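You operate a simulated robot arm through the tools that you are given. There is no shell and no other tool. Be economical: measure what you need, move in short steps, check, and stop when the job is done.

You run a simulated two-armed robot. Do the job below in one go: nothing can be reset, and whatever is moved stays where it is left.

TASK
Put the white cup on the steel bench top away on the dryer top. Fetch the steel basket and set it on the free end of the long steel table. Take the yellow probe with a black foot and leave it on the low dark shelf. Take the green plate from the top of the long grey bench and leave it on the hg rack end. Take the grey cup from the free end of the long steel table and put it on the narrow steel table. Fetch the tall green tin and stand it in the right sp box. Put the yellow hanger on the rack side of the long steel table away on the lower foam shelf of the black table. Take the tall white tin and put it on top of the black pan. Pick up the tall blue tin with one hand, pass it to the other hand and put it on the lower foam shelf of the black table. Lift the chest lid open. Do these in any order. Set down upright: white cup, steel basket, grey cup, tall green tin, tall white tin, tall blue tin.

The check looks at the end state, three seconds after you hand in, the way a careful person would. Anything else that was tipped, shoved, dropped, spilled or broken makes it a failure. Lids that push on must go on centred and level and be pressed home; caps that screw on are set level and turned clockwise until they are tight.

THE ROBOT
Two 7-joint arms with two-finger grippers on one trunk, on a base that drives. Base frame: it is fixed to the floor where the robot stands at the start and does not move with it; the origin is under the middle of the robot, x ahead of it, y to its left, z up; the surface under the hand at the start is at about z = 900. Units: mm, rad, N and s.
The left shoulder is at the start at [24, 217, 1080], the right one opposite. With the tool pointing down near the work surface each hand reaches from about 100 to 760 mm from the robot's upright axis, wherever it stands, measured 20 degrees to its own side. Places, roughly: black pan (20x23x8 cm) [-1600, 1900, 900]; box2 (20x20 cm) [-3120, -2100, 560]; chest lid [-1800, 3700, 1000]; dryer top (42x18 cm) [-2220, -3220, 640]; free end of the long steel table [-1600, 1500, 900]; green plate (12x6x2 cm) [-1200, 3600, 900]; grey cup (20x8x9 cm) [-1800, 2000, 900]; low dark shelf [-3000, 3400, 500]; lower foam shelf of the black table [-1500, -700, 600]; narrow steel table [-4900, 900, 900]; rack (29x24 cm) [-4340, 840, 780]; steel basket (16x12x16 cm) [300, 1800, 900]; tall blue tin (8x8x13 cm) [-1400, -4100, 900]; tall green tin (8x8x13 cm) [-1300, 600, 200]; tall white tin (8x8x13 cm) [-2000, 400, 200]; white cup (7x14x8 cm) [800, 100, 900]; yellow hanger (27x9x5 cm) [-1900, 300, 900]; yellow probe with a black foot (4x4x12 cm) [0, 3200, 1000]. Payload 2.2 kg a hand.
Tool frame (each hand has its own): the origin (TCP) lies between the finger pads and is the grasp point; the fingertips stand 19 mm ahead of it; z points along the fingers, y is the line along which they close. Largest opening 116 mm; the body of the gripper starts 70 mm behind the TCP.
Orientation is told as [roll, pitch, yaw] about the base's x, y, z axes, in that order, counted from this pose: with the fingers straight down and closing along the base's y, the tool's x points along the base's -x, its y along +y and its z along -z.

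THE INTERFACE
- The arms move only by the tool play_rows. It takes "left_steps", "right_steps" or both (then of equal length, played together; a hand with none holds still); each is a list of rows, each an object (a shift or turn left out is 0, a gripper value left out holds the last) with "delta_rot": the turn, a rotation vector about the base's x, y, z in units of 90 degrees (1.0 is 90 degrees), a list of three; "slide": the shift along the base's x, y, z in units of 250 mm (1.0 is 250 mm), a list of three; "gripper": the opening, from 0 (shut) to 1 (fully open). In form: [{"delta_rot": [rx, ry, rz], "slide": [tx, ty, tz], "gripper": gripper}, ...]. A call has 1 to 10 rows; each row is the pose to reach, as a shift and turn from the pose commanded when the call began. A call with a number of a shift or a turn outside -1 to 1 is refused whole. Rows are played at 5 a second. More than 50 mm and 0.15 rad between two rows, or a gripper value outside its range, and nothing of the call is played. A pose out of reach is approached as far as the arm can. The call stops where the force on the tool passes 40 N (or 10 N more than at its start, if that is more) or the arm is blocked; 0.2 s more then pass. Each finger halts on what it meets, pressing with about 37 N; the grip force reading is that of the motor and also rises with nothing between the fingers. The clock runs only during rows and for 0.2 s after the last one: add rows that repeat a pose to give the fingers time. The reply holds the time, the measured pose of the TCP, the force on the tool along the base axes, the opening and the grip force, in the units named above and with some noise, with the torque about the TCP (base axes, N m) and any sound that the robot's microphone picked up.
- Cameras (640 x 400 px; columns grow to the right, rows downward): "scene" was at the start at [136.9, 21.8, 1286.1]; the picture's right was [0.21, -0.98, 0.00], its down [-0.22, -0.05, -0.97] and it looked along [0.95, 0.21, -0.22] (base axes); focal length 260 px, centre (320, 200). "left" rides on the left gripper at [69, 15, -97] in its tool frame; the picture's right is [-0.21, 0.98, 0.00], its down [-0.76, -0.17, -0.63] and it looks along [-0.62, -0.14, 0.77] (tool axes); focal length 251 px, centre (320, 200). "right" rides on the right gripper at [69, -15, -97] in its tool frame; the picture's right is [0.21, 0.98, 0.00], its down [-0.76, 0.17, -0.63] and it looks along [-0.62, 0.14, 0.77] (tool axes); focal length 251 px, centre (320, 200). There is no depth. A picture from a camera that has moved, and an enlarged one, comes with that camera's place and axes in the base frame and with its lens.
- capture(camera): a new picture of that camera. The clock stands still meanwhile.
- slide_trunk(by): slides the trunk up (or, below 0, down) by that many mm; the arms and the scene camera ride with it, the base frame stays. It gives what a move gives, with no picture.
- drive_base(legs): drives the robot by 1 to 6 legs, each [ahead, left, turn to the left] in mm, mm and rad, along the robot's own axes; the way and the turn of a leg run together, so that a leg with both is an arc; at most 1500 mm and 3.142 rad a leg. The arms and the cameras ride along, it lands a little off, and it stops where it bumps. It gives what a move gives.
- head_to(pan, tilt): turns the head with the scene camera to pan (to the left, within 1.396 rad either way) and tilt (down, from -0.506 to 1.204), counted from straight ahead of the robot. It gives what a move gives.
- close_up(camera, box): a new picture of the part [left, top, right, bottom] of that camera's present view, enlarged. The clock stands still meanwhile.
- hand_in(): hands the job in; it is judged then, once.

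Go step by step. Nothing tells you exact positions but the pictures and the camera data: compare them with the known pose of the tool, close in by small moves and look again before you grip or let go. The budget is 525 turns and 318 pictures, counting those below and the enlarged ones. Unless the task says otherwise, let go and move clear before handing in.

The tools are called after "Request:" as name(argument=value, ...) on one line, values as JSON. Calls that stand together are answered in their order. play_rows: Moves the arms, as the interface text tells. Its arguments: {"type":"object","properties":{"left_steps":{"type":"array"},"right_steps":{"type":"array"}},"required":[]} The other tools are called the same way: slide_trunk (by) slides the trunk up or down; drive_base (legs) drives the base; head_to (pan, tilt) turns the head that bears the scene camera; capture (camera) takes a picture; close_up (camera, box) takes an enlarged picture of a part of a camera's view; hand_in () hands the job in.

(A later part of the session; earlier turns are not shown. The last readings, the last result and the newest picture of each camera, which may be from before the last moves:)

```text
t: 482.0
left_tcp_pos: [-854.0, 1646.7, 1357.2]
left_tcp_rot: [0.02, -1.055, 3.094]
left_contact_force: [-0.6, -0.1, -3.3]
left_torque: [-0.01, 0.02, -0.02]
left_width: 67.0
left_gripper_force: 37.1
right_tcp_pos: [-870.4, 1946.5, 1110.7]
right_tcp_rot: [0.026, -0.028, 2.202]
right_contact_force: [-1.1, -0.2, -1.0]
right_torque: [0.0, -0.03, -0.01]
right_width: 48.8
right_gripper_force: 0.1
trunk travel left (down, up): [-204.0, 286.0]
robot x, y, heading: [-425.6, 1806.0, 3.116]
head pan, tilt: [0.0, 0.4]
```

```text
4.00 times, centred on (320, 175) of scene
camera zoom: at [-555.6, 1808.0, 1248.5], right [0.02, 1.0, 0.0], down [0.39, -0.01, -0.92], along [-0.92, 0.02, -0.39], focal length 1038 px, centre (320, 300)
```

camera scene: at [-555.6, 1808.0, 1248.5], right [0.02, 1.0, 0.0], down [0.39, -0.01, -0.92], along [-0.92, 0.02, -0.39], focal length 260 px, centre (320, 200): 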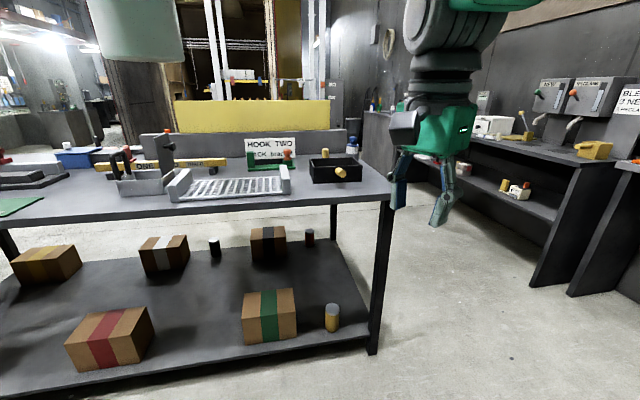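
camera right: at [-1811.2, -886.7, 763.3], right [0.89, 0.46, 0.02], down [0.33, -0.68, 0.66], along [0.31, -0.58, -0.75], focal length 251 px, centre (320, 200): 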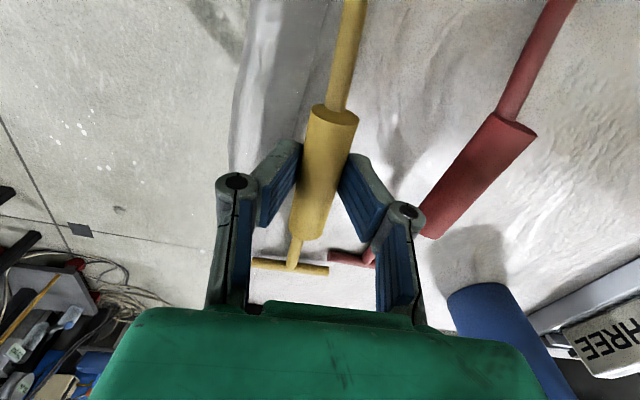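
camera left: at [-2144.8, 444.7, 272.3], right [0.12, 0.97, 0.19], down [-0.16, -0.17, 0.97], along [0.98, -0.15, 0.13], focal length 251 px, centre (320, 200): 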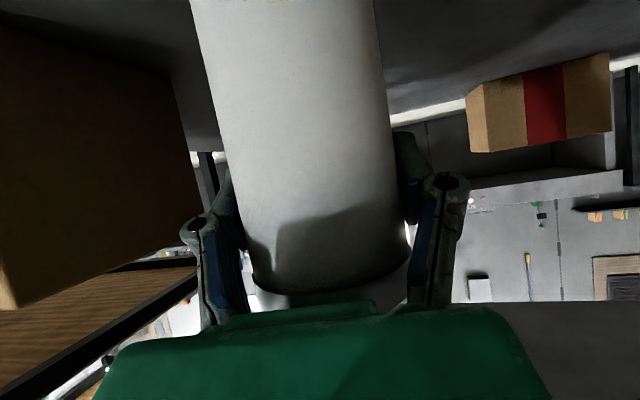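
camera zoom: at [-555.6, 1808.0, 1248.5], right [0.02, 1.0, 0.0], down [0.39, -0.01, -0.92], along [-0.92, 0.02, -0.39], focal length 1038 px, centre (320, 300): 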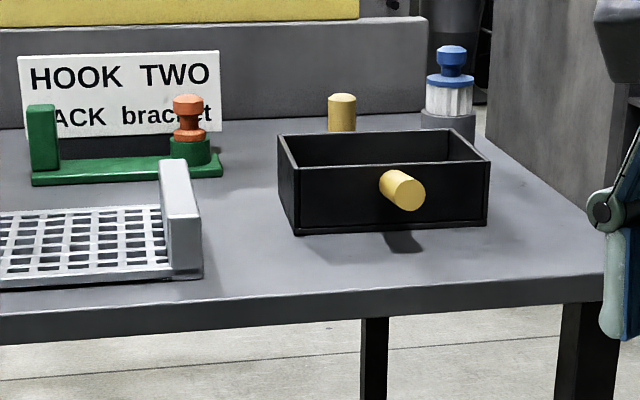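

The pan is an open black box at about [-1620, 1905], with room for the tin. I drive up to it.

Request:
drive_base(legs=[[540, -250, 0.024]])

Request:
play_rows(left_steps=[{"slide": [0, 0, -0.18]}, {"slide": [0, 0, -0.36]}, {"slide": [0, 0, -0.54]}, {"slide": [0, 0, -0.72]}, {"slide": [0, 0, -0.88]}, {"slide": [0, 0, -0.96]}], right_steps=[{"delta_rot": [0, 0, 0.09]}, {"delta_rot": [0, 0, 0.18]}, {"delta_rot": [0, 0, 0.27]}, {"delta_rot": [0, 0, 0.36]}, {"delta_rot": [0, 0, 0.45]}, {"delta_rot": [0, 0, 0.54]}])

Request:
head_to(pan=0.0, tilt=0.6)

Request:
capture(camera="scene")

```text
t: 485.4
left_tcp_pos: [-1388.8, 1893.1, 1357.0]
left_tcp_rot: [0.019, -1.054, 3.118]
left_contact_force: [-0.5, -0.5, -2.4]
left_torque: [0.01, 0.03, -0.02]
left_width: 67.4
left_gripper_force: 37.2
right_tcp_pos: [-1413.6, 2192.6, 1110.3]
right_tcp_rot: [0.025, -0.028, 2.227]
right_contact_force: [-0.6, 0.2, -0.4]
right_torque: [0.01, -0.03, -0.01]
right_width: 48.7
right_gripper_force: 0.0
trunk travel left (down, up): [-204.0, 286.0]
robot x, y, heading: [-963.3, 2063.8, 3.145]
head pan, tilt: [0.0, 0.4]
```

```text
t: 486.8
left_tcp_pos: [-1387.1, 1896.5, 1118.3]
left_tcp_rot: [0.022, -1.055, 3.114]
left_contact_force: [0.1, 0.3, -3.8]
left_torque: [-0.01, 0.02, -0.01]
left_width: 67.2
left_gripper_force: 37.4
right_tcp_pos: [-1413.5, 2193.2, 1110.7]
right_tcp_rot: [0.031, -0.027, 3.077]
right_contact_force: [-0.5, 0.2, 0.4]
right_torque: [0.01, 0.0, -0.02]
right_width: 48.5
right_gripper_force: 0.2
trunk travel left (down, up): [-204.0, 286.0]
robot x, y, heading: [-963.2, 2064.4, 3.144]
head pan, tilt: [0.0, 0.4]
```

```text
t: 487.5
left_tcp_pos: [-1385.9, 1895.9, 1119.3]
left_tcp_rot: [0.021, -1.057, 3.112]
left_contact_force: [0.3, 0.3, -3.7]
left_torque: [0.02, 0.0, -0.01]
left_width: 67.3
left_gripper_force: 36.9
right_tcp_pos: [-1413.6, 2193.0, 1110.5]
right_tcp_rot: [0.028, -0.028, 3.073]
right_contact_force: [0.3, 0.2, 0.0]
right_torque: [0.01, 0.01, -0.02]
right_width: 48.8
right_gripper_force: 0.1
trunk travel left (down, up): [-204.0, 286.0]
robot x, y, heading: [-961.0, 2062.8, 3.139]
head pan, tilt: [0.0, 0.6]
```

```text
137 pictures are left
camera scene: at [-1090.8, 2062.6, 1230.4], right [0.0, 1.0, 0.0], down [0.57, 0.0, -0.82], along [-0.82, 0.0, -0.57], focal length 260 px, centre (320, 200)
```

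scene: 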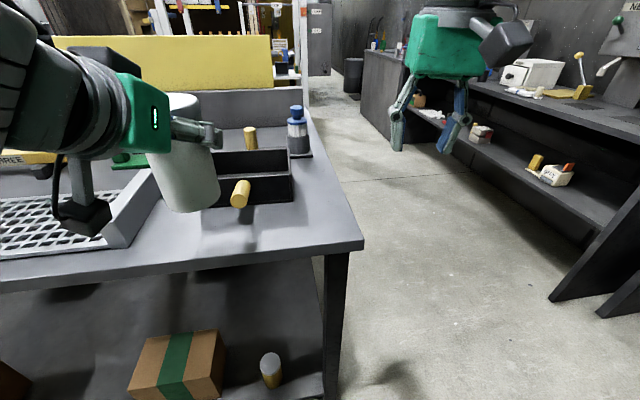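

Request:
play_rows(left_steps=[{"slide": [-0.16, 0.01, 0]}, {"slide": [-0.32, 0.02, 0]}, {"slide": [-0.48, 0.03, 0]}, {"slide": [-0.64, 0.04, 0]}, {"slide": [-0.8, 0.04, 0]}, {"slide": [-0.92, 0.04, 0]}, {"slide": [-0.92, 0.04, 0]}])

Request:
close_up(camera="scene", box=[150, 90, 350, 240])

Request:
capture(camera="left")

```text
t: 489.1
left_tcp_pos: [-1615.3, 1905.7, 1119.2]
left_tcp_rot: [0.022, -1.056, 3.112]
left_contact_force: [0.1, 0.5, -2.8]
left_torque: [-0.02, 0.01, -0.02]
left_width: 67.3
left_gripper_force: 37.5
right_tcp_pos: [-1412.9, 2193.2, 1112.3]
right_tcp_rot: [0.031, -0.029, 3.076]
right_contact_force: [-0.3, 0.1, 0.3]
right_torque: [0.02, -0.02, 0.0]
right_width: 48.7
right_gripper_force: 0.1
trunk travel left (down, up): [-204.0, 286.0]
robot x, y, heading: [-963.2, 2065.6, 3.143]
head pan, tilt: [0.0, 0.6]
```

```text
2.67 times, centred on (250, 165) of scene
camera zoom: at [-1091.7, 2063.5, 1230.3], right [0.0, 1.0, 0.0], down [0.57, 0.0, -0.82], along [-0.82, 0.0, -0.57], focal length 692 px, centre (507, 293)
```

zoom: 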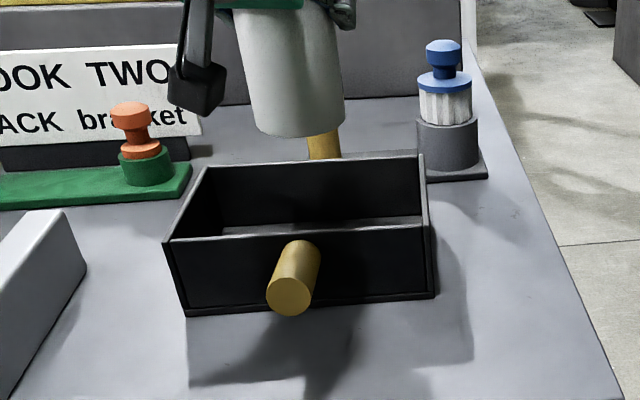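

```text
135 pictures are left
camera left: at [-1497.3, 1889.4, 1106.9], right [-0.11, -0.97, 0.2], down [0.18, 0.18, 0.97], along [-0.98, 0.15, 0.16], focal length 251 px, centre (320, 200)
```

left: 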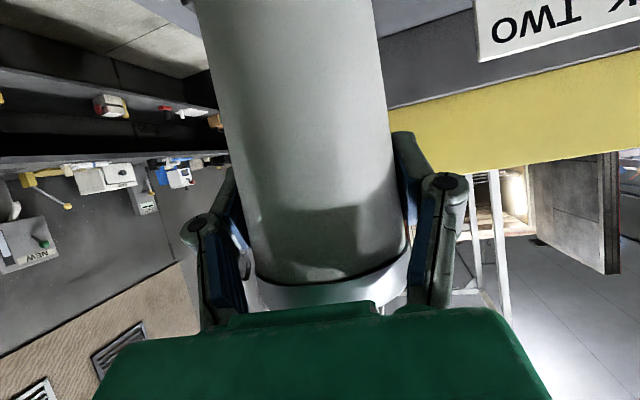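

The tin is above the middle of the pan. I lower it in.

Request:
play_rows(left_steps=[{"slide": [0.01, -0.02, -0.12]}, {"slide": [0.01, -0.03, -0.24]}, {"slide": [0.01, -0.03, -0.36]}, {"slide": [0.01, -0.03, -0.42]}, {"slide": [0.01, -0.03, -0.42]}])

Request:
close_up(camera="scene", box=[150, 90, 350, 240])

```text
t: 490.0
left_tcp_pos: [-1616.4, 1899.0, 1044.5]
left_tcp_rot: [0.017, -1.088, 3.119]
left_contact_force: [6.5, -1.4, 17.5]
left_torque: [-0.09, -1.29, -0.06]
left_width: 67.9
left_gripper_force: 37.2
right_tcp_pos: [-1410.5, 2194.4, 1113.4]
right_tcp_rot: [0.03, -0.029, 3.076]
right_contact_force: [-0.2, 1.0, -0.2]
right_torque: [0.02, -0.01, -0.02]
right_width: 48.4
right_gripper_force: 0.0
trunk travel left (down, up): [-204.0, 286.0]
robot x, y, heading: [-961.8, 2061.8, 3.139]
head pan, tilt: [0.0, 0.6]
stopped in row 4 (left hand): the force on the tool passed its limit at 60 N (the readings are from after the stop); the commanded pose is now the measured one
```

```text
2.67 times, centred on (250, 165) of scene
camera zoom: at [-1090.7, 2063.4, 1230.5], right [0.0, 1.0, 0.0], down [0.57, 0.0, -0.82], along [-0.82, 0.0, -0.57], focal length 692 px, centre (507, 293)
```

zoom: 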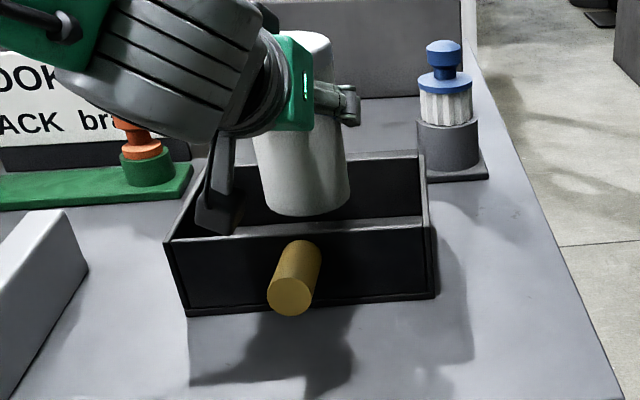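

The tin's near edge touched something inside the pan at about z 948, and the tin is slightly tilted. I raise it, set it upright and lower gently again.

Request:
play_rows(left_steps=[{"slide": [0, 0, 0.05]}, {"slide": [0, 0, 0.06], "delta_rot": [0, -0.036, 0]}, {"slide": [0, 0, 0.06], "delta_rot": [0, -0.036, 0]}])

Request:
play_rows(left_steps=[{"slide": [0, 0, -0.02]}, {"slide": [0, 0, -0.04]}, {"slide": [0, 0, -0.052]}, {"slide": [0, 0, -0.06]}, {"slide": [0, 0, -0.06]}])

Request:
close_up(camera="scene", box=[190, 110, 290, 190])

```text
t: 490.8
left_tcp_pos: [-1617.2, 1898.3, 1055.6]
left_tcp_rot: [0.019, -1.025, 3.121]
left_contact_force: [-0.1, 0.9, -3.5]
left_torque: [0.0, 0.02, -0.03]
left_width: 67.8
left_gripper_force: 36.7
right_tcp_pos: [-1412.0, 2193.8, 1112.2]
right_tcp_rot: [0.031, -0.03, 3.076]
right_contact_force: [-0.2, 0.7, -0.1]
right_torque: [0.0, 0.0, -0.01]
right_width: 48.8
right_gripper_force: 0.1
trunk travel left (down, up): [-204.0, 286.0]
robot x, y, heading: [-961.8, 2063.8, 3.142]
head pan, tilt: [0.0, 0.6]
```

```text
t: 492.0
left_tcp_pos: [-1615.6, 1897.5, 1045.2]
left_tcp_rot: [0.017, -1.035, 3.121]
left_contact_force: [-3.9, -1.1, 20.2]
left_torque: [-0.1, 0.93, 0.09]
left_width: 67.5
left_gripper_force: 36.9
right_tcp_pos: [-1410.7, 2194.1, 1113.0]
right_tcp_rot: [0.03, -0.032, 3.076]
right_contact_force: [0.1, -0.6, -0.2]
right_torque: [0.02, -0.01, -0.02]
right_width: 48.8
right_gripper_force: 0.0
trunk travel left (down, up): [-204.0, 286.0]
robot x, y, heading: [-964.4, 2059.1, 3.142]
head pan, tilt: [0.0, 0.6]
```

```text
5.00 times, centred on (240, 150) of scene
camera zoom: at [-1090.2, 2063.5, 1230.8], right [0.0, 1.0, 0.0], down [0.57, 0.0, -0.82], along [-0.82, 0.0, -0.57], focal length 1298 px, centre (720, 450)
```

zoom: 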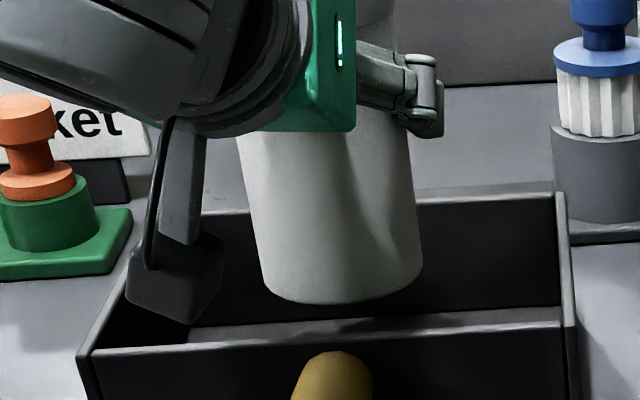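

The support under the tin is flat at about z 949. I ease off, release and check that it stands.

Request:
play_rows(left_steps=[{"slide": [0, 0, 0.008], "delta_rot": [0, 0.006, 0]}, {"slide": [0, 0, 0.008], "delta_rot": [0, 0.006, 0], "gripper": 0.62}, {"slide": [0, 0, 0.008], "delta_rot": [0, 0.006, 0], "gripper": 0.68}, {"slide": [0, 0, 0.008], "delta_rot": [0, 0.006, 0], "gripper": 0.74}, {"slide": [0, 0, 0.008], "delta_rot": [0, 0.006, 0], "gripper": 0.76}])

Request:
close_up(camera="scene", box=[190, 90, 290, 190])

```text
t: 493.2
left_tcp_pos: [-1615.7, 1898.3, 1043.0]
left_tcp_rot: [0.017, -1.035, 3.122]
left_contact_force: [0.5, -1.3, -0.8]
left_torque: [0.0, -0.03, 0.0]
left_width: 88.0
left_gripper_force: 0.0
right_tcp_pos: [-1411.4, 2193.4, 1112.9]
right_tcp_rot: [0.029, -0.03, 3.076]
right_contact_force: [0.5, -0.9, -0.3]
right_torque: [-0.01, -0.02, 0.01]
right_width: 48.6
right_gripper_force: 0.1
trunk travel left (down, up): [-204.0, 286.0]
robot x, y, heading: [-963.3, 2062.2, 3.143]
head pan, tilt: [0.0, 0.6]
```

```text
4.00 times, centred on (240, 140) of scene
camera zoom: at [-1092.4, 2063.2, 1230.3], right [0.0, 1.0, 0.0], down [0.57, 0.0, -0.82], along [-0.82, 0.0, -0.57], focal length 1038 px, centre (640, 440)
```

zoom: 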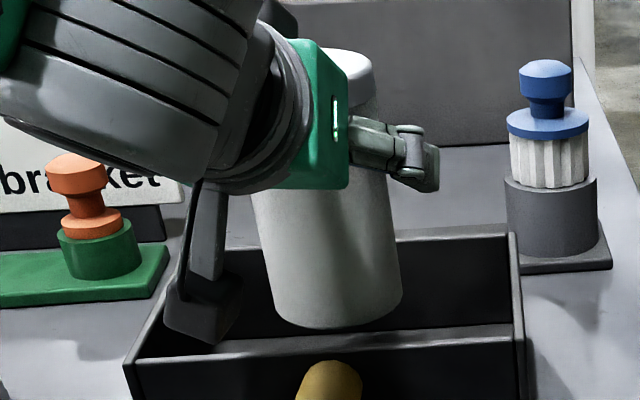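

The tin stands. I withdraw along the tool axis.

Request:
play_rows(left_steps=[{"slide": [0.06, 0, 0.04]}, {"slide": [0.16, 0, 0.1]}, {"slide": [0.3, 0, 0.19]}, {"slide": [0.45, 0, 0.28]}, {"slide": [0.6, 0, 0.38]}, {"slide": [0.75, 0, 0.45]}])

Request:
capture(camera="scene")

Request:
close_up(camera="scene", box=[170, 90, 330, 230])

```text
t: 494.6
left_tcp_pos: [-1427.9, 1896.7, 1155.7]
left_tcp_rot: [0.017, -1.035, 3.121]
left_contact_force: [-0.1, 0.1, 0.3]
left_torque: [-0.01, -0.01, 0.01]
left_width: 88.3
left_gripper_force: 0.0
right_tcp_pos: [-1411.0, 2192.8, 1113.2]
right_tcp_rot: [0.03, -0.03, 3.076]
right_contact_force: [0.3, 0.0, 0.4]
right_torque: [0.03, 0.0, -0.01]
right_width: 49.0
right_gripper_force: 0.1
trunk travel left (down, up): [-204.0, 286.0]
robot x, y, heading: [-963.2, 2064.0, 3.139]
head pan, tilt: [0.0, 0.6]
```

```text
131 pictures are left
camera scene: at [-1090.9, 2062.0, 1230.4], right [0.0, 1.0, 0.0], down [0.57, 0.0, -0.82], along [-0.82, 0.0, -0.57], focal length 260 px, centre (320, 200)
```

scene: 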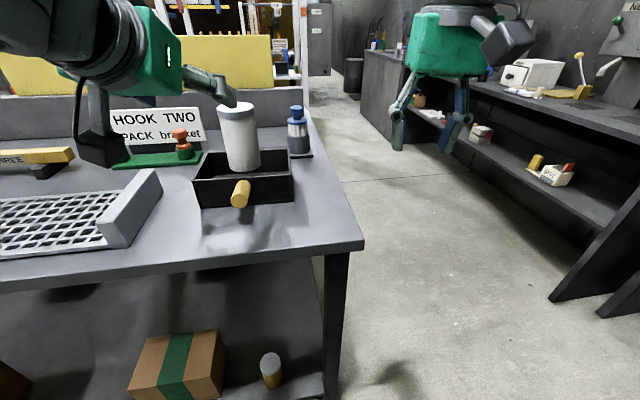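

```text
2.86 times, centred on (250, 160) of scene
camera zoom: at [-1090.9, 2062.0, 1230.4], right [0.0, 1.0, 0.0], down [0.57, 0.0, -0.82], along [-0.82, 0.0, -0.57], focal length 741 px, centre (520, 314)
```

zoom: 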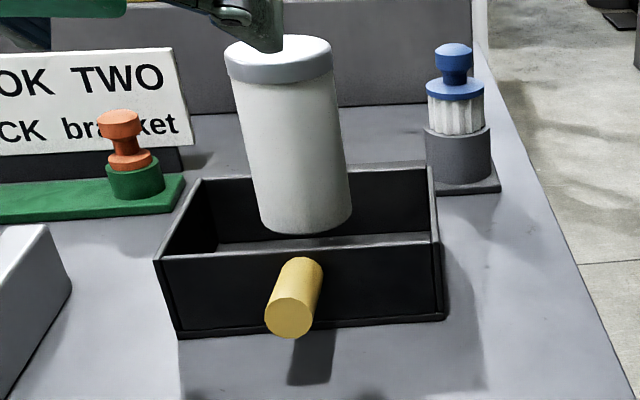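

The tin stands on the pan. The grey cup should be the grey cylinder at about [-1760, 2000]; I look at it with the right hand's camera.

Request:
play_rows(right_steps=[{"slide": [-0.15, -0.1, 0.05], "gripper": 1}, {"slide": [-0.3, -0.2, 0.1]}, {"slide": [-0.45, -0.3, 0.15]}, {"slide": [-0.5, -0.4, 0.2]}])

Request:
capture(camera="right")

```text
t: 495.6
left_tcp_pos: [-1428.6, 1897.9, 1156.0]
left_tcp_rot: [0.015, -1.036, 3.124]
left_contact_force: [-0.2, 0.0, -0.5]
left_torque: [-0.01, 0.01, -0.04]
left_width: 88.1
left_gripper_force: 0.1
right_tcp_pos: [-1535.5, 2092.1, 1162.4]
right_tcp_rot: [0.025, -0.03, 3.075]
right_contact_force: [-0.7, 0.6, 1.0]
right_torque: [0.0, 0.02, 0.01]
right_width: 116.0
right_gripper_force: 0.1
trunk travel left (down, up): [-204.0, 286.0]
robot x, y, heading: [-963.0, 2062.1, 3.144]
head pan, tilt: [0.0, 0.6]
```

```text
129 pictures are left
camera right: at [-1462.4, 2106.5, 1256.1], right [0.15, -0.99, 0.02], down [-0.75, -0.1, 0.66], along [-0.65, -0.11, -0.75], focal length 251 px, centre (320, 200)
```

right: 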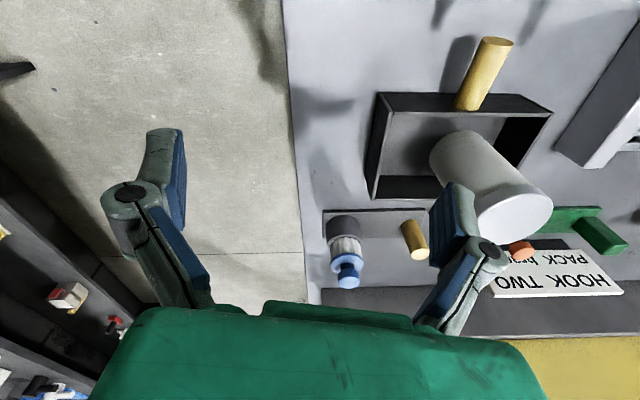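

Request:
close_up(camera="right", box=[280, 170, 480, 310])

Request:
close_up(camera="scene", box=[230, 90, 340, 170])

```text
2.86 times, centred on (380, 240) of right
camera zoom: at [-1462.4, 2106.5, 1256.1], right [0.15, -0.99, 0.02], down [-0.75, -0.1, 0.66], along [-0.65, -0.11, -0.75], focal length 718 px, centre (149, 86)
```

zoom: 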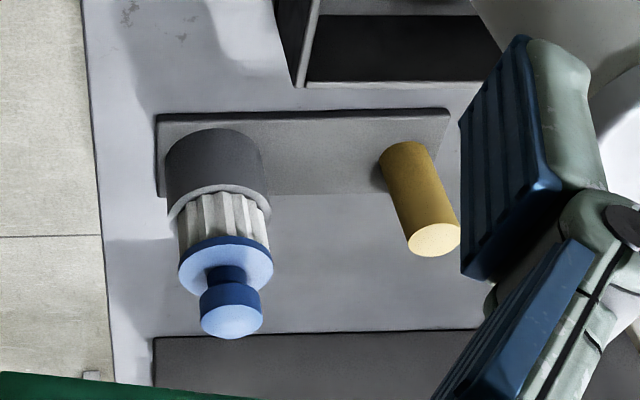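

```text
5.00 times, centred on (285, 130) of scene
camera zoom: at [-1092.9, 2060.5, 1230.2], right [0.0, 1.0, 0.0], down [0.57, 0.0, -0.82], along [-0.82, 0.0, -0.57], focal length 1298 px, centre (495, 550)
```

zoom: 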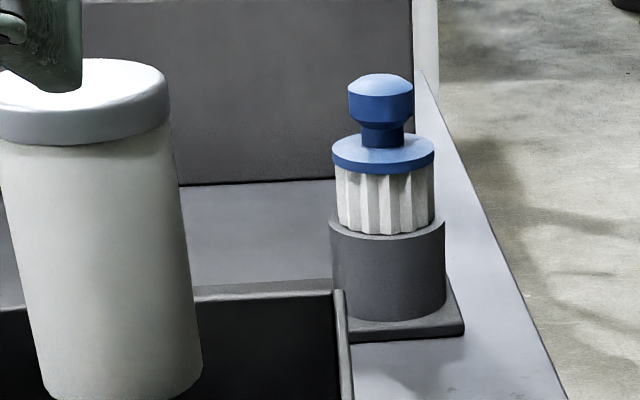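

The "grey cup" is a base plate with a grey cup at one end and a yellow post handle at the other, near [-1805, 1867]. I turn the left hand to fingers-down, raise the trunk and go closer to take the post.

Request:
play_rows(left_steps=[{"slide": [0, 0, 0.05], "delta_rot": [0, -0.083, 0]}, {"slide": [0, 0, 0.1], "delta_rot": [0, -0.166, 0]}, {"slide": [0, 0, 0.1], "delta_rot": [0, -0.25, 0]}, {"slide": [0, 0, 0.1], "delta_rot": [0, -0.333, 0]}, {"slide": [0, 0, 0.1], "delta_rot": [0, -0.416, 0]}, {"slide": [0, 0, 0.1], "delta_rot": [0, -0.5, 0]}, {"slide": [0, 0, 0.1], "delta_rot": [0, -0.58, 0]}, {"slide": [0, 0, 0.1], "delta_rot": [0, -0.66, 0], "gripper": 0.7}], right_steps=[{"slide": [0.1, 0.1, 0]}, {"slide": [0.2, 0.2, 0]}, {"slide": [0.3, 0.3, 0]}, {"slide": [0.4, 0.4, 0]}, {"slide": [0.5, 0.4, 0]}, {"slide": [0.5, 0.4, 0]}, {"slide": [0.5, 0.4, 0]}, {"slide": [0.5, 0.4, 0]}])

Request:
slide_trunk(by=120)

Request:
drive_base(legs=[[150, 0, 0]])

Request:
capture(camera="scene")

```text
t: 497.4
left_tcp_pos: [-1429.1, 1899.0, 1179.7]
left_tcp_rot: [0.0, 0.004, 3.13]
left_contact_force: [-0.3, -0.7, 0.6]
left_torque: [-0.01, -0.01, 0.03]
left_width: 81.2
left_gripper_force: 0.0
right_tcp_pos: [-1412.1, 2193.3, 1161.5]
right_tcp_rot: [0.031, -0.027, 3.076]
right_contact_force: [-0.1, -0.8, -1.2]
right_torque: [0.04, -0.02, 0.01]
right_width: 115.8
right_gripper_force: 0.0
trunk travel left (down, up): [-204.0, 286.0]
robot x, y, heading: [-966.3, 2062.0, 3.138]
head pan, tilt: [0.0, 0.6]
```

```text
t: 498.9
left_tcp_pos: [-1429.4, 1898.7, 1300.6]
left_tcp_rot: [0.0, 0.0, 3.129]
left_contact_force: [-1.1, 0.7, 0.0]
left_torque: [0.02, 0.02, 0.01]
left_width: 81.2
left_gripper_force: 0.1
right_tcp_pos: [-1411.3, 2193.7, 1281.9]
right_tcp_rot: [0.03, -0.03, 3.075]
right_contact_force: [0.5, 0.0, 0.2]
right_torque: [0.02, -0.02, 0.03]
right_width: 115.9
right_gripper_force: 0.0
trunk travel left (down, up): [-324.0, 166.0]
robot x, y, heading: [-964.3, 2063.3, 3.141]
head pan, tilt: [0.0, 0.6]
```

```text
t: 500.3
left_tcp_pos: [-1577.0, 1898.4, 1302.3]
left_tcp_rot: [-0.002, -0.002, 3.129]
left_contact_force: [0.7, -0.4, 1.1]
left_torque: [0.0, 0.02, 0.02]
left_width: 81.2
left_gripper_force: 0.1
right_tcp_pos: [-1559.3, 2193.4, 1283.3]
right_tcp_rot: [0.028, -0.032, 3.075]
right_contact_force: [-0.6, 0.1, -0.5]
right_torque: [0.0, 0.0, 0.03]
right_width: 115.8
right_gripper_force: 0.1
trunk travel left (down, up): [-324.0, 166.0]
robot x, y, heading: [-1111.7, 2067.0, 3.144]
head pan, tilt: [0.0, 0.6]
```

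```text
126 pictures are left
camera scene: at [-1239.6, 2063.1, 1350.6], right [0.0, 1.0, 0.0], down [0.57, 0.0, -0.82], along [-0.82, 0.0, -0.57], focal length 260 px, centre (320, 200)
```

scene: 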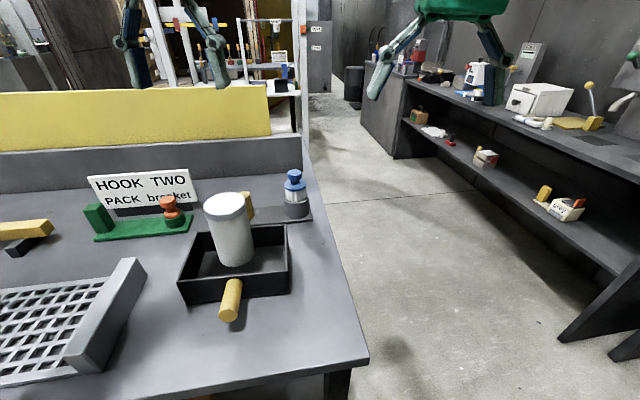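

Request:
play_rows(left_steps=[{"slide": [-0.15, -0.03, -0.05]}, {"slide": [-0.3, -0.06, -0.1]}, {"slide": [-0.45, -0.1, -0.2]}, {"slide": [-0.57, -0.11, -0.3]}, {"slide": [-0.6, -0.11, -0.4]}, {"slide": [-0.6, -0.11, -0.4]}])

Request:
capture(camera="left")

```text
t: 501.7
left_tcp_pos: [-1726.1, 1871.3, 1201.9]
left_tcp_rot: [-0.002, -0.004, 3.129]
left_contact_force: [0.9, -0.3, -0.4]
left_torque: [-0.01, 0.01, -0.01]
left_width: 81.0
left_gripper_force: 0.0
right_tcp_pos: [-1558.6, 2194.2, 1281.6]
right_tcp_rot: [0.029, -0.03, 3.075]
right_contact_force: [-0.1, -0.4, -0.2]
right_torque: [0.05, 0.04, -0.03]
right_width: 116.2
right_gripper_force: 0.1
trunk travel left (down, up): [-324.0, 166.0]
robot x, y, heading: [-1116.3, 2065.6, 3.139]
head pan, tilt: [0.0, 0.6]
```

```text
125 pictures are left
camera left: at [-1657.1, 1855.0, 1299.0], right [-0.23, -0.97, 0.0], down [-0.75, 0.17, 0.64], along [-0.62, 0.14, -0.77], focal length 251 px, centre (320, 200)
```

left: 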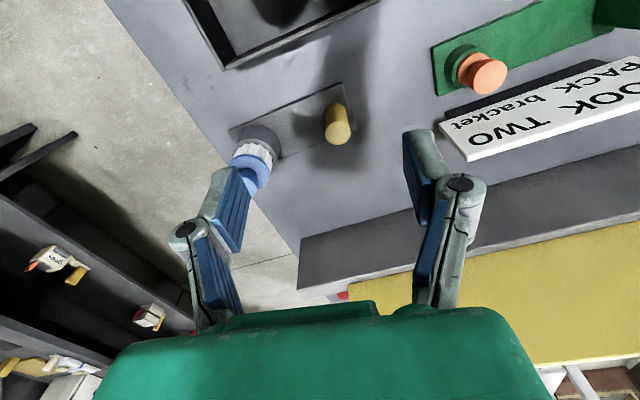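

The post is at [-1801, 1866], top about z 985. I go down over it.

Request:
play_rows(left_steps=[{"slide": [-0.15, -0.01, -0.05]}, {"slide": [-0.3, -0.02, -0.1]}, {"slide": [-0.3, -0.02, -0.28]}, {"slide": [-0.3, -0.02, -0.46]}, {"slide": [-0.3, -0.02, -0.64]}, {"slide": [-0.3, -0.02, -0.8]}, {"slide": [-0.3, -0.02, -0.8]}])

Request:
capture(camera="left")

Request:
capture(camera="scene")

```text
t: 503.3
left_tcp_pos: [-1802.5, 1866.2, 1002.4]
left_tcp_rot: [-0.001, -0.002, 3.129]
left_contact_force: [0.7, 0.4, 0.7]
left_torque: [-0.01, -0.01, -0.01]
left_width: 81.2
left_gripper_force: 0.0
right_tcp_pos: [-1558.2, 2193.9, 1282.4]
right_tcp_rot: [0.03, -0.03, 3.076]
right_contact_force: [0.1, 0.5, -0.5]
right_torque: [0.01, -0.01, -0.01]
right_width: 116.0
right_gripper_force: 0.1
trunk travel left (down, up): [-324.0, 166.0]
robot x, y, heading: [-1118.9, 2065.4, 3.141]
head pan, tilt: [0.0, 0.6]
```

```text
124 pictures are left
camera left: at [-1732.3, 1850.1, 1098.9], right [-0.23, -0.97, 0.0], down [-0.75, 0.17, 0.63], along [-0.62, 0.14, -0.77], focal length 251 px, centre (320, 200)
```

left: 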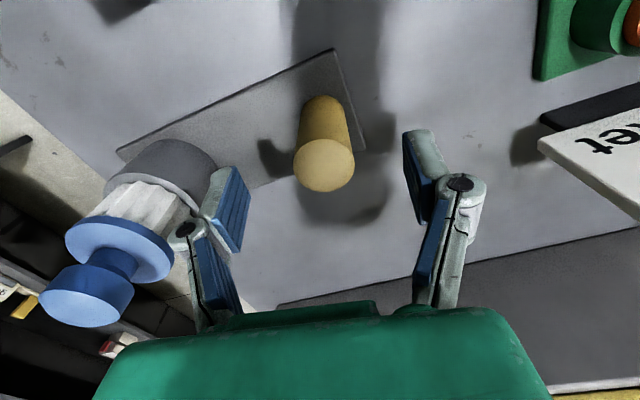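

```text
123 pictures are left
camera scene: at [-1243.9, 2063.5, 1350.2], right [0.0, 1.0, 0.0], down [0.57, 0.0, -0.82], along [-0.82, 0.0, -0.57], focal length 260 px, centre (320, 200)
```

scene: 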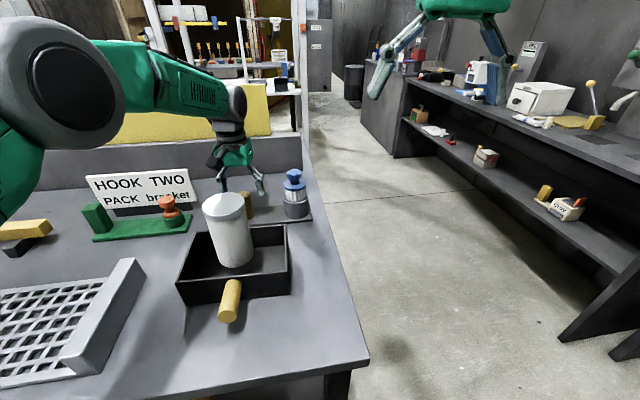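

Aligned. I narrow the opening to keep off the cup's content, go down and close.

Request:
play_rows(left_steps=[{"slide": [-0.004, -0.004, 0], "gripper": 0.48}, {"slide": [-0.004, -0.004, 0]}, {"slide": [-0.004, -0.004, -0.1]}, {"slide": [-0.004, -0.004, -0.2]}, {"slide": [-0.004, -0.004, -0.2], "gripper": 0}, {"slide": [-0.004, -0.004, -0.2], "gripper": 0}, {"slide": [-0.004, -0.004, -0.2], "gripper": 0}, {"slide": [-0.004, -0.004, -0.2], "gripper": 0}])

Request:
play_rows(left_steps=[{"slide": [0, 0, 0.04]}, {"slide": [0, 0, 0.08]}, {"slide": [0, 0, 0.12]}, {"slide": [0, 0, 0.12]}])

Request:
capture(camera="left")

Request:
close_up(camera="scene", box=[180, 120, 340, 240])

```text
t: 505.1
left_tcp_pos: [-1802.7, 1864.2, 953.3]
left_tcp_rot: [-0.002, -0.001, 3.13]
left_contact_force: [-0.2, 0.7, 0.8]
left_torque: [-0.26, -0.06, -0.05]
left_width: 33.7
left_gripper_force: 36.6
right_tcp_pos: [-1559.3, 2193.0, 1282.6]
right_tcp_rot: [0.029, -0.032, 3.074]
right_contact_force: [-0.8, -0.1, -1.0]
right_torque: [-0.02, 0.01, 0.02]
right_width: 115.9
right_gripper_force: 0.1
trunk travel left (down, up): [-324.0, 166.0]
robot x, y, heading: [-1113.8, 2060.9, 3.139]
head pan, tilt: [0.0, 0.6]
```

```text
t: 506.1
left_tcp_pos: [-1802.4, 1864.7, 983.6]
left_tcp_rot: [-0.001, -0.003, 3.129]
left_contact_force: [-0.2, 0.0, -4.2]
left_torque: [-0.27, -0.11, -0.01]
left_width: 33.7
left_gripper_force: 36.7
right_tcp_pos: [-1558.6, 2194.2, 1283.2]
right_tcp_rot: [0.03, -0.031, 3.074]
right_contact_force: [-0.3, -0.6, 0.3]
right_torque: [-0.03, -0.02, -0.04]
right_width: 115.8
right_gripper_force: 0.0
trunk travel left (down, up): [-324.0, 166.0]
robot x, y, heading: [-1114.5, 2058.1, 3.14]
head pan, tilt: [0.0, 0.6]
```

```text
122 pictures are left
camera left: at [-1732.9, 1849.6, 1079.0], right [-0.23, -0.97, 0.0], down [-0.75, 0.17, 0.63], along [-0.62, 0.14, -0.77], focal length 251 px, centre (320, 200)
```

left: 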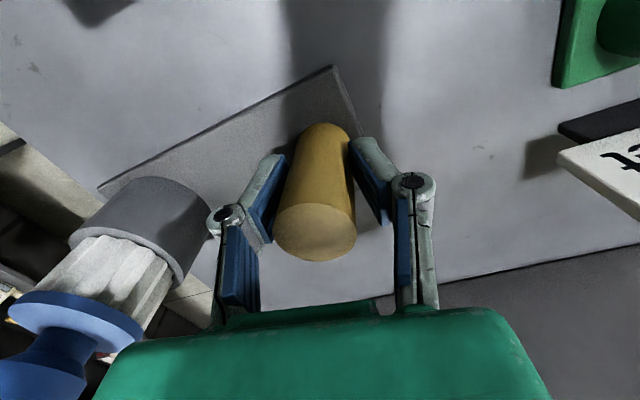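

```text
3.33 times, centred on (260, 180) of scene
camera zoom: at [-1244.6, 2063.5, 1350.0], right [0.0, 1.0, 0.0], down [0.57, 0.0, -0.82], along [-0.82, 0.0, -0.57], focal length 865 px, centre (520, 267)
```

zoom: 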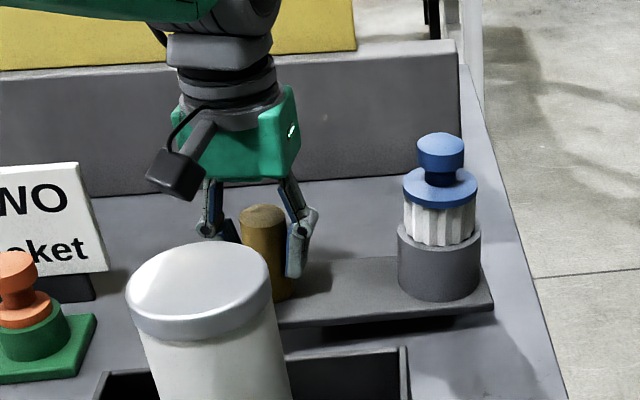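

It lifts level. I raise it well above the white tin and back away.

Request:
play_rows(left_steps=[{"slide": [0, 0, 0.1]}, {"slide": [0, 0, 0.2]}, {"slide": [0, 0, 0.3]}, {"slide": [0, 0, 0.4]}])

Request:
slide_trunk(by=130)

Request:
close_up(camera="scene", box=[140, 100, 340, 260])

```text
t: 507.1
left_tcp_pos: [-1803.0, 1865.8, 1083.1]
left_tcp_rot: [-0.002, -0.005, 3.13]
left_contact_force: [0.0, -0.2, -3.7]
left_torque: [-0.31, -0.07, -0.04]
left_width: 33.4
left_gripper_force: 37.2
right_tcp_pos: [-1558.2, 2194.3, 1282.9]
right_tcp_rot: [0.031, -0.033, 3.075]
right_contact_force: [-0.1, 0.0, 0.4]
right_torque: [-0.02, 0.02, 0.0]
right_width: 115.8
right_gripper_force: 0.0
trunk travel left (down, up): [-324.0, 166.0]
robot x, y, heading: [-1113.1, 2066.7, 3.142]
head pan, tilt: [0.0, 0.6]
```

```text
t: 508.6
left_tcp_pos: [-1804.7, 1865.9, 1210.2]
left_tcp_rot: [-0.002, -0.001, 3.13]
left_contact_force: [-0.2, -1.1, -3.0]
left_torque: [-0.34, -0.08, 0.03]
left_width: 33.4
left_gripper_force: 37.4
right_tcp_pos: [-1560.1, 2193.0, 1412.8]
right_tcp_rot: [0.032, -0.031, 3.075]
right_contact_force: [1.1, -0.3, -0.5]
right_torque: [-0.06, 0.01, 0.01]
right_width: 116.0
right_gripper_force: 0.1
trunk travel left (down, up): [-454.0, 36.0]
robot x, y, heading: [-1113.1, 2061.5, 3.147]
head pan, tilt: [0.0, 0.6]
```

```text
2.50 times, centred on (240, 180) of scene
camera zoom: at [-1245.2, 2063.4, 1479.9], right [0.0, 1.0, 0.0], down [0.57, 0.0, -0.82], along [-0.82, 0.0, -0.57], focal length 649 px, centre (520, 250)
```

zoom: 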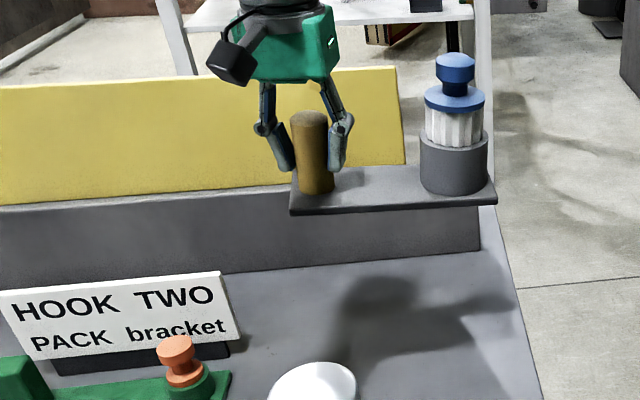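

The cup unit is clear. I back off, turn north and look at the long grey bench for the plate, probe and chest.

Request:
drive_base(legs=[[-420, 0, 0], [0, 0, -1.571]])

Request:
head_to(pan=-0.4, tilt=0.4)

Request:
capture(camera="scene")

Request:
head_to(pan=0.6, tilt=0.4)

Request:
capture(camera="scene")

```text
t: 515.0
left_tcp_pos: [-894.6, 2754.4, 1212.4]
left_tcp_rot: [-0.001, -0.002, 1.559]
left_contact_force: [-1.1, 0.6, -3.4]
left_torque: [-0.12, 0.33, 0.05]
left_width: 33.4
left_gripper_force: 37.2
right_tcp_pos: [-566.5, 2508.9, 1411.9]
right_tcp_rot: [0.03, -0.032, 1.503]
right_contact_force: [0.5, -0.2, -1.1]
right_torque: [0.01, 0.02, -0.01]
right_width: 116.0
right_gripper_force: 0.1
trunk travel left (down, up): [-454.0, 36.0]
robot x, y, heading: [-695.9, 2063.2, 1.568]
head pan, tilt: [0.0, 0.6]
```

```text
t: 515.9
left_tcp_pos: [-893.3, 2750.6, 1214.8]
left_tcp_rot: [-0.002, -0.003, 1.558]
left_contact_force: [-0.6, -1.0, -2.7]
left_torque: [-0.05, 0.29, 0.01]
left_width: 33.9
left_gripper_force: 36.4
right_tcp_pos: [-564.3, 2503.0, 1414.9]
right_tcp_rot: [0.028, -0.035, 1.503]
right_contact_force: [0.7, -0.7, 0.2]
right_torque: [0.04, 0.01, -0.01]
right_width: 115.9
right_gripper_force: 0.1
trunk travel left (down, up): [-454.0, 36.0]
robot x, y, heading: [-699.7, 2060.7, 1.571]
head pan, tilt: [-0.4, 0.4]
```

```text
119 pictures are left
camera scene: at [-658.0, 2194.6, 1498.4], right [0.92, -0.39, 0.0], down [-0.15, -0.36, -0.92], along [0.36, 0.85, -0.39], focal length 260 px, centre (320, 200)
```

scene: 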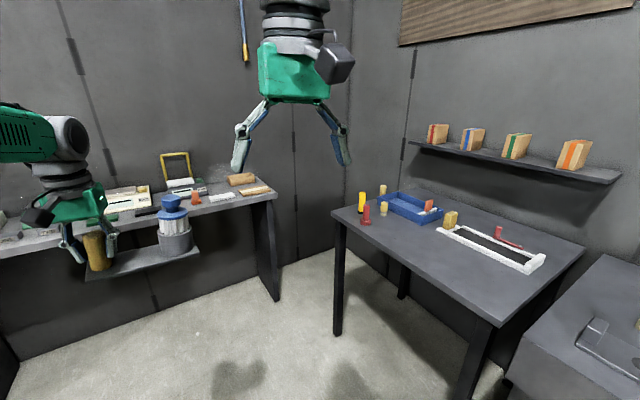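

```text
t: 517.2
left_tcp_pos: [-892.9, 2750.4, 1215.1]
left_tcp_rot: [-0.001, -0.006, 1.559]
left_contact_force: [-0.1, 0.3, -3.0]
left_torque: [-0.1, 0.33, 0.03]
left_width: 33.6
left_gripper_force: 36.9
right_tcp_pos: [-565.4, 2504.8, 1415.6]
right_tcp_rot: [0.03, -0.034, 1.503]
right_contact_force: [0.0, -0.4, -0.3]
right_torque: [-0.03, -0.02, 0.01]
right_width: 116.1
right_gripper_force: 0.1
trunk travel left (down, up): [-454.0, 36.0]
robot x, y, heading: [-697.6, 2059.4, 1.567]
head pan, tilt: [0.6, 0.4]
```

```text
118 pictures are left
camera scene: at [-746.5, 2186.3, 1498.4], right [0.83, 0.56, 0.0], down [0.22, -0.33, -0.92], along [-0.52, 0.76, -0.39], focal length 260 px, centre (320, 200)
```

scene: 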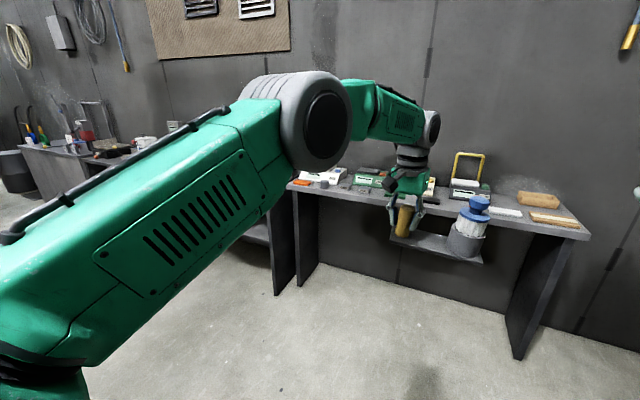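

Request:
close_up(camera="scene", box=[280, 140, 440, 220])

Request:
head_to(pan=-0.5, tilt=0.4)

Request:
close_up(camera="scene", box=[270, 160, 470, 285])

```text
4.00 times, centred on (360, 180) of scene
camera zoom: at [-746.5, 2186.3, 1498.4], right [0.83, 0.56, 0.0], down [0.22, -0.33, -0.92], along [-0.52, 0.76, -0.39], focal length 1038 px, centre (160, 280)
```

zoom: 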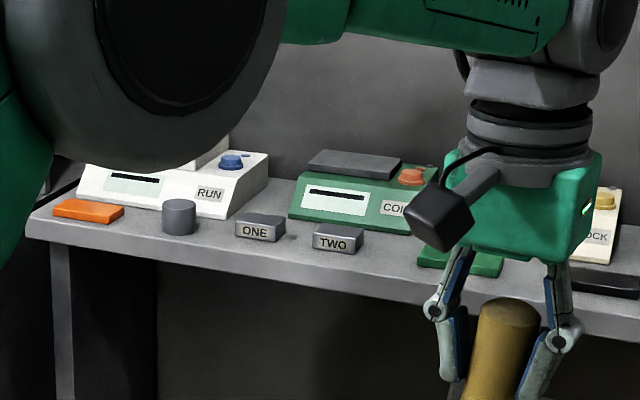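

```text
t: 518.5
left_tcp_pos: [-894.0, 2750.1, 1215.6]
left_tcp_rot: [-0.002, -0.005, 1.559]
left_contact_force: [0.0, 0.7, -3.4]
left_torque: [-0.12, 0.28, 0.01]
left_width: 33.6
left_gripper_force: 37.2
right_tcp_pos: [-566.6, 2503.9, 1415.1]
right_tcp_rot: [0.03, -0.034, 1.501]
right_contact_force: [-0.3, 0.9, -0.3]
right_torque: [0.0, -0.03, 0.01]
right_width: 116.0
right_gripper_force: 0.0
trunk travel left (down, up): [-454.0, 36.0]
robot x, y, heading: [-696.8, 2065.5, 1.565]
head pan, tilt: [-0.499, 0.4]
```

```text
3.20 times, centred on (370, 222) of scene
camera zoom: at [-649.8, 2191.3, 1498.3], right [0.88, -0.48, 0.0], down [-0.19, -0.35, -0.92], along [0.44, 0.81, -0.39], focal length 830 px, centre (160, 128)
```

zoom: 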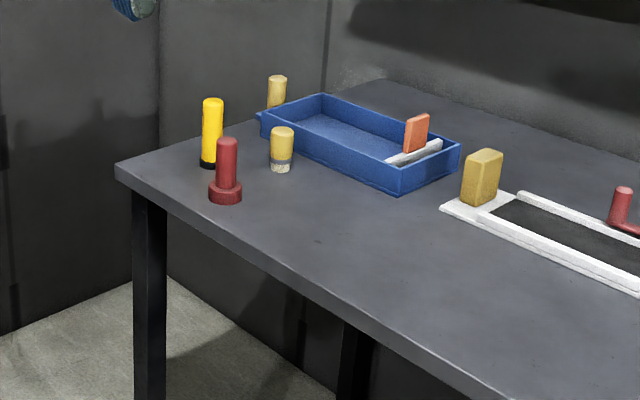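

The yellow probe with the black foot stands at about [10, 3240] on the corner table. I pull the cup in and go there with the right hand.

Request:
play_rows(left_steps=[{"slide": [0, -0.15, 0]}, {"slide": [0, -0.3, 0]}, {"slide": [0, -0.45, 0.05]}, {"slide": [0, -0.6, 0.1]}, {"slide": [0, -0.75, 0.15]}, {"slide": [0, -0.9, 0.2]}])

Request:
drive_base(legs=[[850, -100, 0], [0, 0, -0.97]])

Request:
slide_trunk(by=-200)

Request:
head_to(pan=-0.15, tilt=0.5)

Request:
capture(camera="scene")

```text
t: 519.9
left_tcp_pos: [-895.1, 2521.4, 1266.5]
left_tcp_rot: [-0.003, -0.006, 1.558]
left_contact_force: [0.3, 0.1, -2.7]
left_torque: [-0.09, 0.31, -0.04]
left_width: 33.5
left_gripper_force: 37.2
right_tcp_pos: [-565.2, 2501.9, 1415.7]
right_tcp_rot: [0.031, -0.036, 1.503]
right_contact_force: [0.5, 0.3, 0.5]
right_torque: [0.04, -0.02, -0.02]
right_width: 115.8
right_gripper_force: 0.1
trunk travel left (down, up): [-454.0, 36.0]
robot x, y, heading: [-698.9, 2064.4, 1.565]
head pan, tilt: [-0.499, 0.4]
```

```text
t: 526.9
left_tcp_pos: [-319.6, 3332.3, 1266.3]
left_tcp_rot: [-0.003, -0.007, 0.578]
left_contact_force: [0.0, -0.5, -3.3]
left_torque: [0.2, 0.24, -0.04]
left_width: 33.6
left_gripper_force: 37.1
right_tcp_pos: [-155.4, 3048.0, 1414.8]
right_tcp_rot: [0.031, -0.035, 0.523]
right_contact_force: [-0.5, -0.7, -0.4]
right_torque: [-0.03, 0.03, -0.01]
right_width: 115.9
right_gripper_force: 0.1
trunk travel left (down, up): [-454.0, 36.0]
robot x, y, heading: [-593.7, 2911.3, 0.584]
head pan, tilt: [-0.499, 0.4]
```

```text
t: 529.1
left_tcp_pos: [-322.4, 3331.6, 1067.5]
left_tcp_rot: [-0.002, -0.006, 0.579]
left_contact_force: [-0.1, 0.2, -3.3]
left_torque: [0.2, 0.29, -0.02]
left_width: 33.6
left_gripper_force: 37.4
right_tcp_pos: [-157.9, 3046.7, 1216.3]
right_tcp_rot: [0.03, -0.037, 0.521]
right_contact_force: [-0.4, 0.0, 0.4]
right_torque: [0.0, 0.0, -0.04]
right_width: 116.1
right_gripper_force: 0.1
trunk travel left (down, up): [-254.0, 236.0]
robot x, y, heading: [-591.5, 2912.8, 0.588]
head pan, tilt: [-0.499, 0.4]
```

```text
t: 529.9
left_tcp_pos: [-322.4, 3330.6, 1066.7]
left_tcp_rot: [0.0, -0.007, 0.579]
left_contact_force: [-0.8, 0.4, -3.6]
left_torque: [0.2, 0.25, 0.0]
left_width: 33.5
left_gripper_force: 37.1
right_tcp_pos: [-157.1, 3045.0, 1215.6]
right_tcp_rot: [0.029, -0.037, 0.521]
right_contact_force: [0.1, -0.4, 0.0]
right_torque: [0.0, 0.0, 0.0]
right_width: 116.0
right_gripper_force: 0.1
trunk travel left (down, up): [-254.0, 236.0]
robot x, y, heading: [-590.4, 2909.9, 0.587]
head pan, tilt: [-0.15, 0.499]
```

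```text
115 pictures are left
camera scene: at [-473.4, 2975.0, 1289.3], right [0.42, -0.91, 0.0], down [-0.44, -0.2, -0.88], along [0.79, 0.37, -0.48], focal length 260 px, centre (320, 200)
```

scene: 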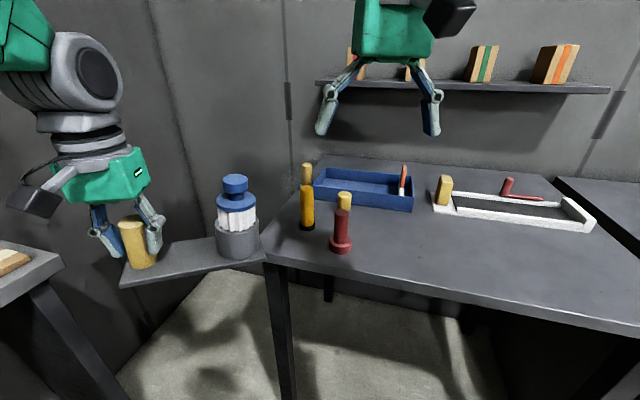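

Request:
play_rows(right_steps=[{"slide": [0.1, 0.12, -0.05], "gripper": 0.6}, {"slide": [0.2, 0.24, -0.1]}, {"slide": [0.3, 0.36, -0.15]}, {"slide": [0.4, 0.48, -0.22]}, {"slide": [0.5, 0.6, -0.3]}, {"slide": [0.6, 0.7, -0.4]}, {"slide": [0.648, 0.764, -0.5]}, {"slide": [0.648, 0.764, -0.5]}])

Request:
capture(camera="right")

Request:
close_up(camera="scene", box=[240, 110, 420, 270])

```text
t: 531.7
left_tcp_pos: [-323.5, 3329.2, 1067.0]
left_tcp_rot: [-0.002, -0.007, 0.577]
left_contact_force: [-1.3, -0.6, -3.4]
left_torque: [0.23, 0.27, 0.0]
left_width: 33.7
left_gripper_force: 36.9
right_tcp_pos: [0.4, 3230.3, 1091.0]
right_tcp_rot: [0.03, -0.037, 0.522]
right_contact_force: [0.0, -0.2, 0.1]
right_torque: [0.04, -0.01, 0.02]
right_width: 69.9
right_gripper_force: 0.1
right hand out of reach, approached as far as the arm can: row 7, 8
trunk travel left (down, up): [-254.0, 236.0]
robot x, y, heading: [-591.3, 2910.6, 0.586]
head pan, tilt: [-0.15, 0.499]
```

```text
114 pictures are left
camera right: at [-52.3, 3180.6, 1183.7], right [-0.67, 0.74, 0.02], down [0.56, 0.49, 0.67], along [0.48, 0.46, -0.75], focal length 251 px, centre (320, 200)
```

right: 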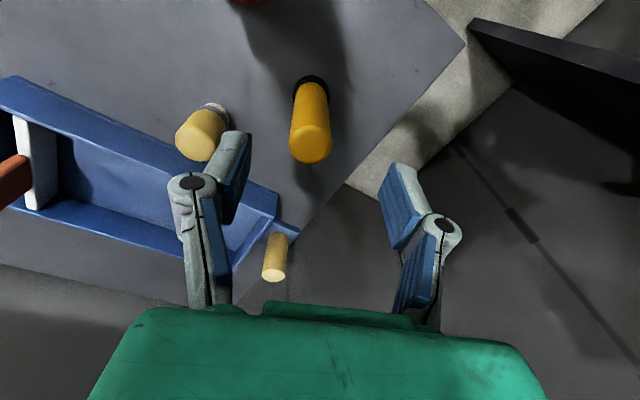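

```text
2.50 times, centred on (330, 190) of scene
camera zoom: at [-473.5, 2975.8, 1289.4], right [0.42, -0.91, 0.0], down [-0.44, -0.21, -0.88], along [0.79, 0.37, -0.48], focal length 649 px, centre (295, 225)
```

zoom: 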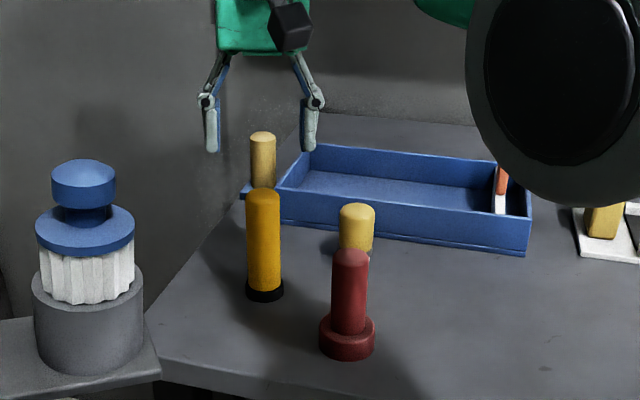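

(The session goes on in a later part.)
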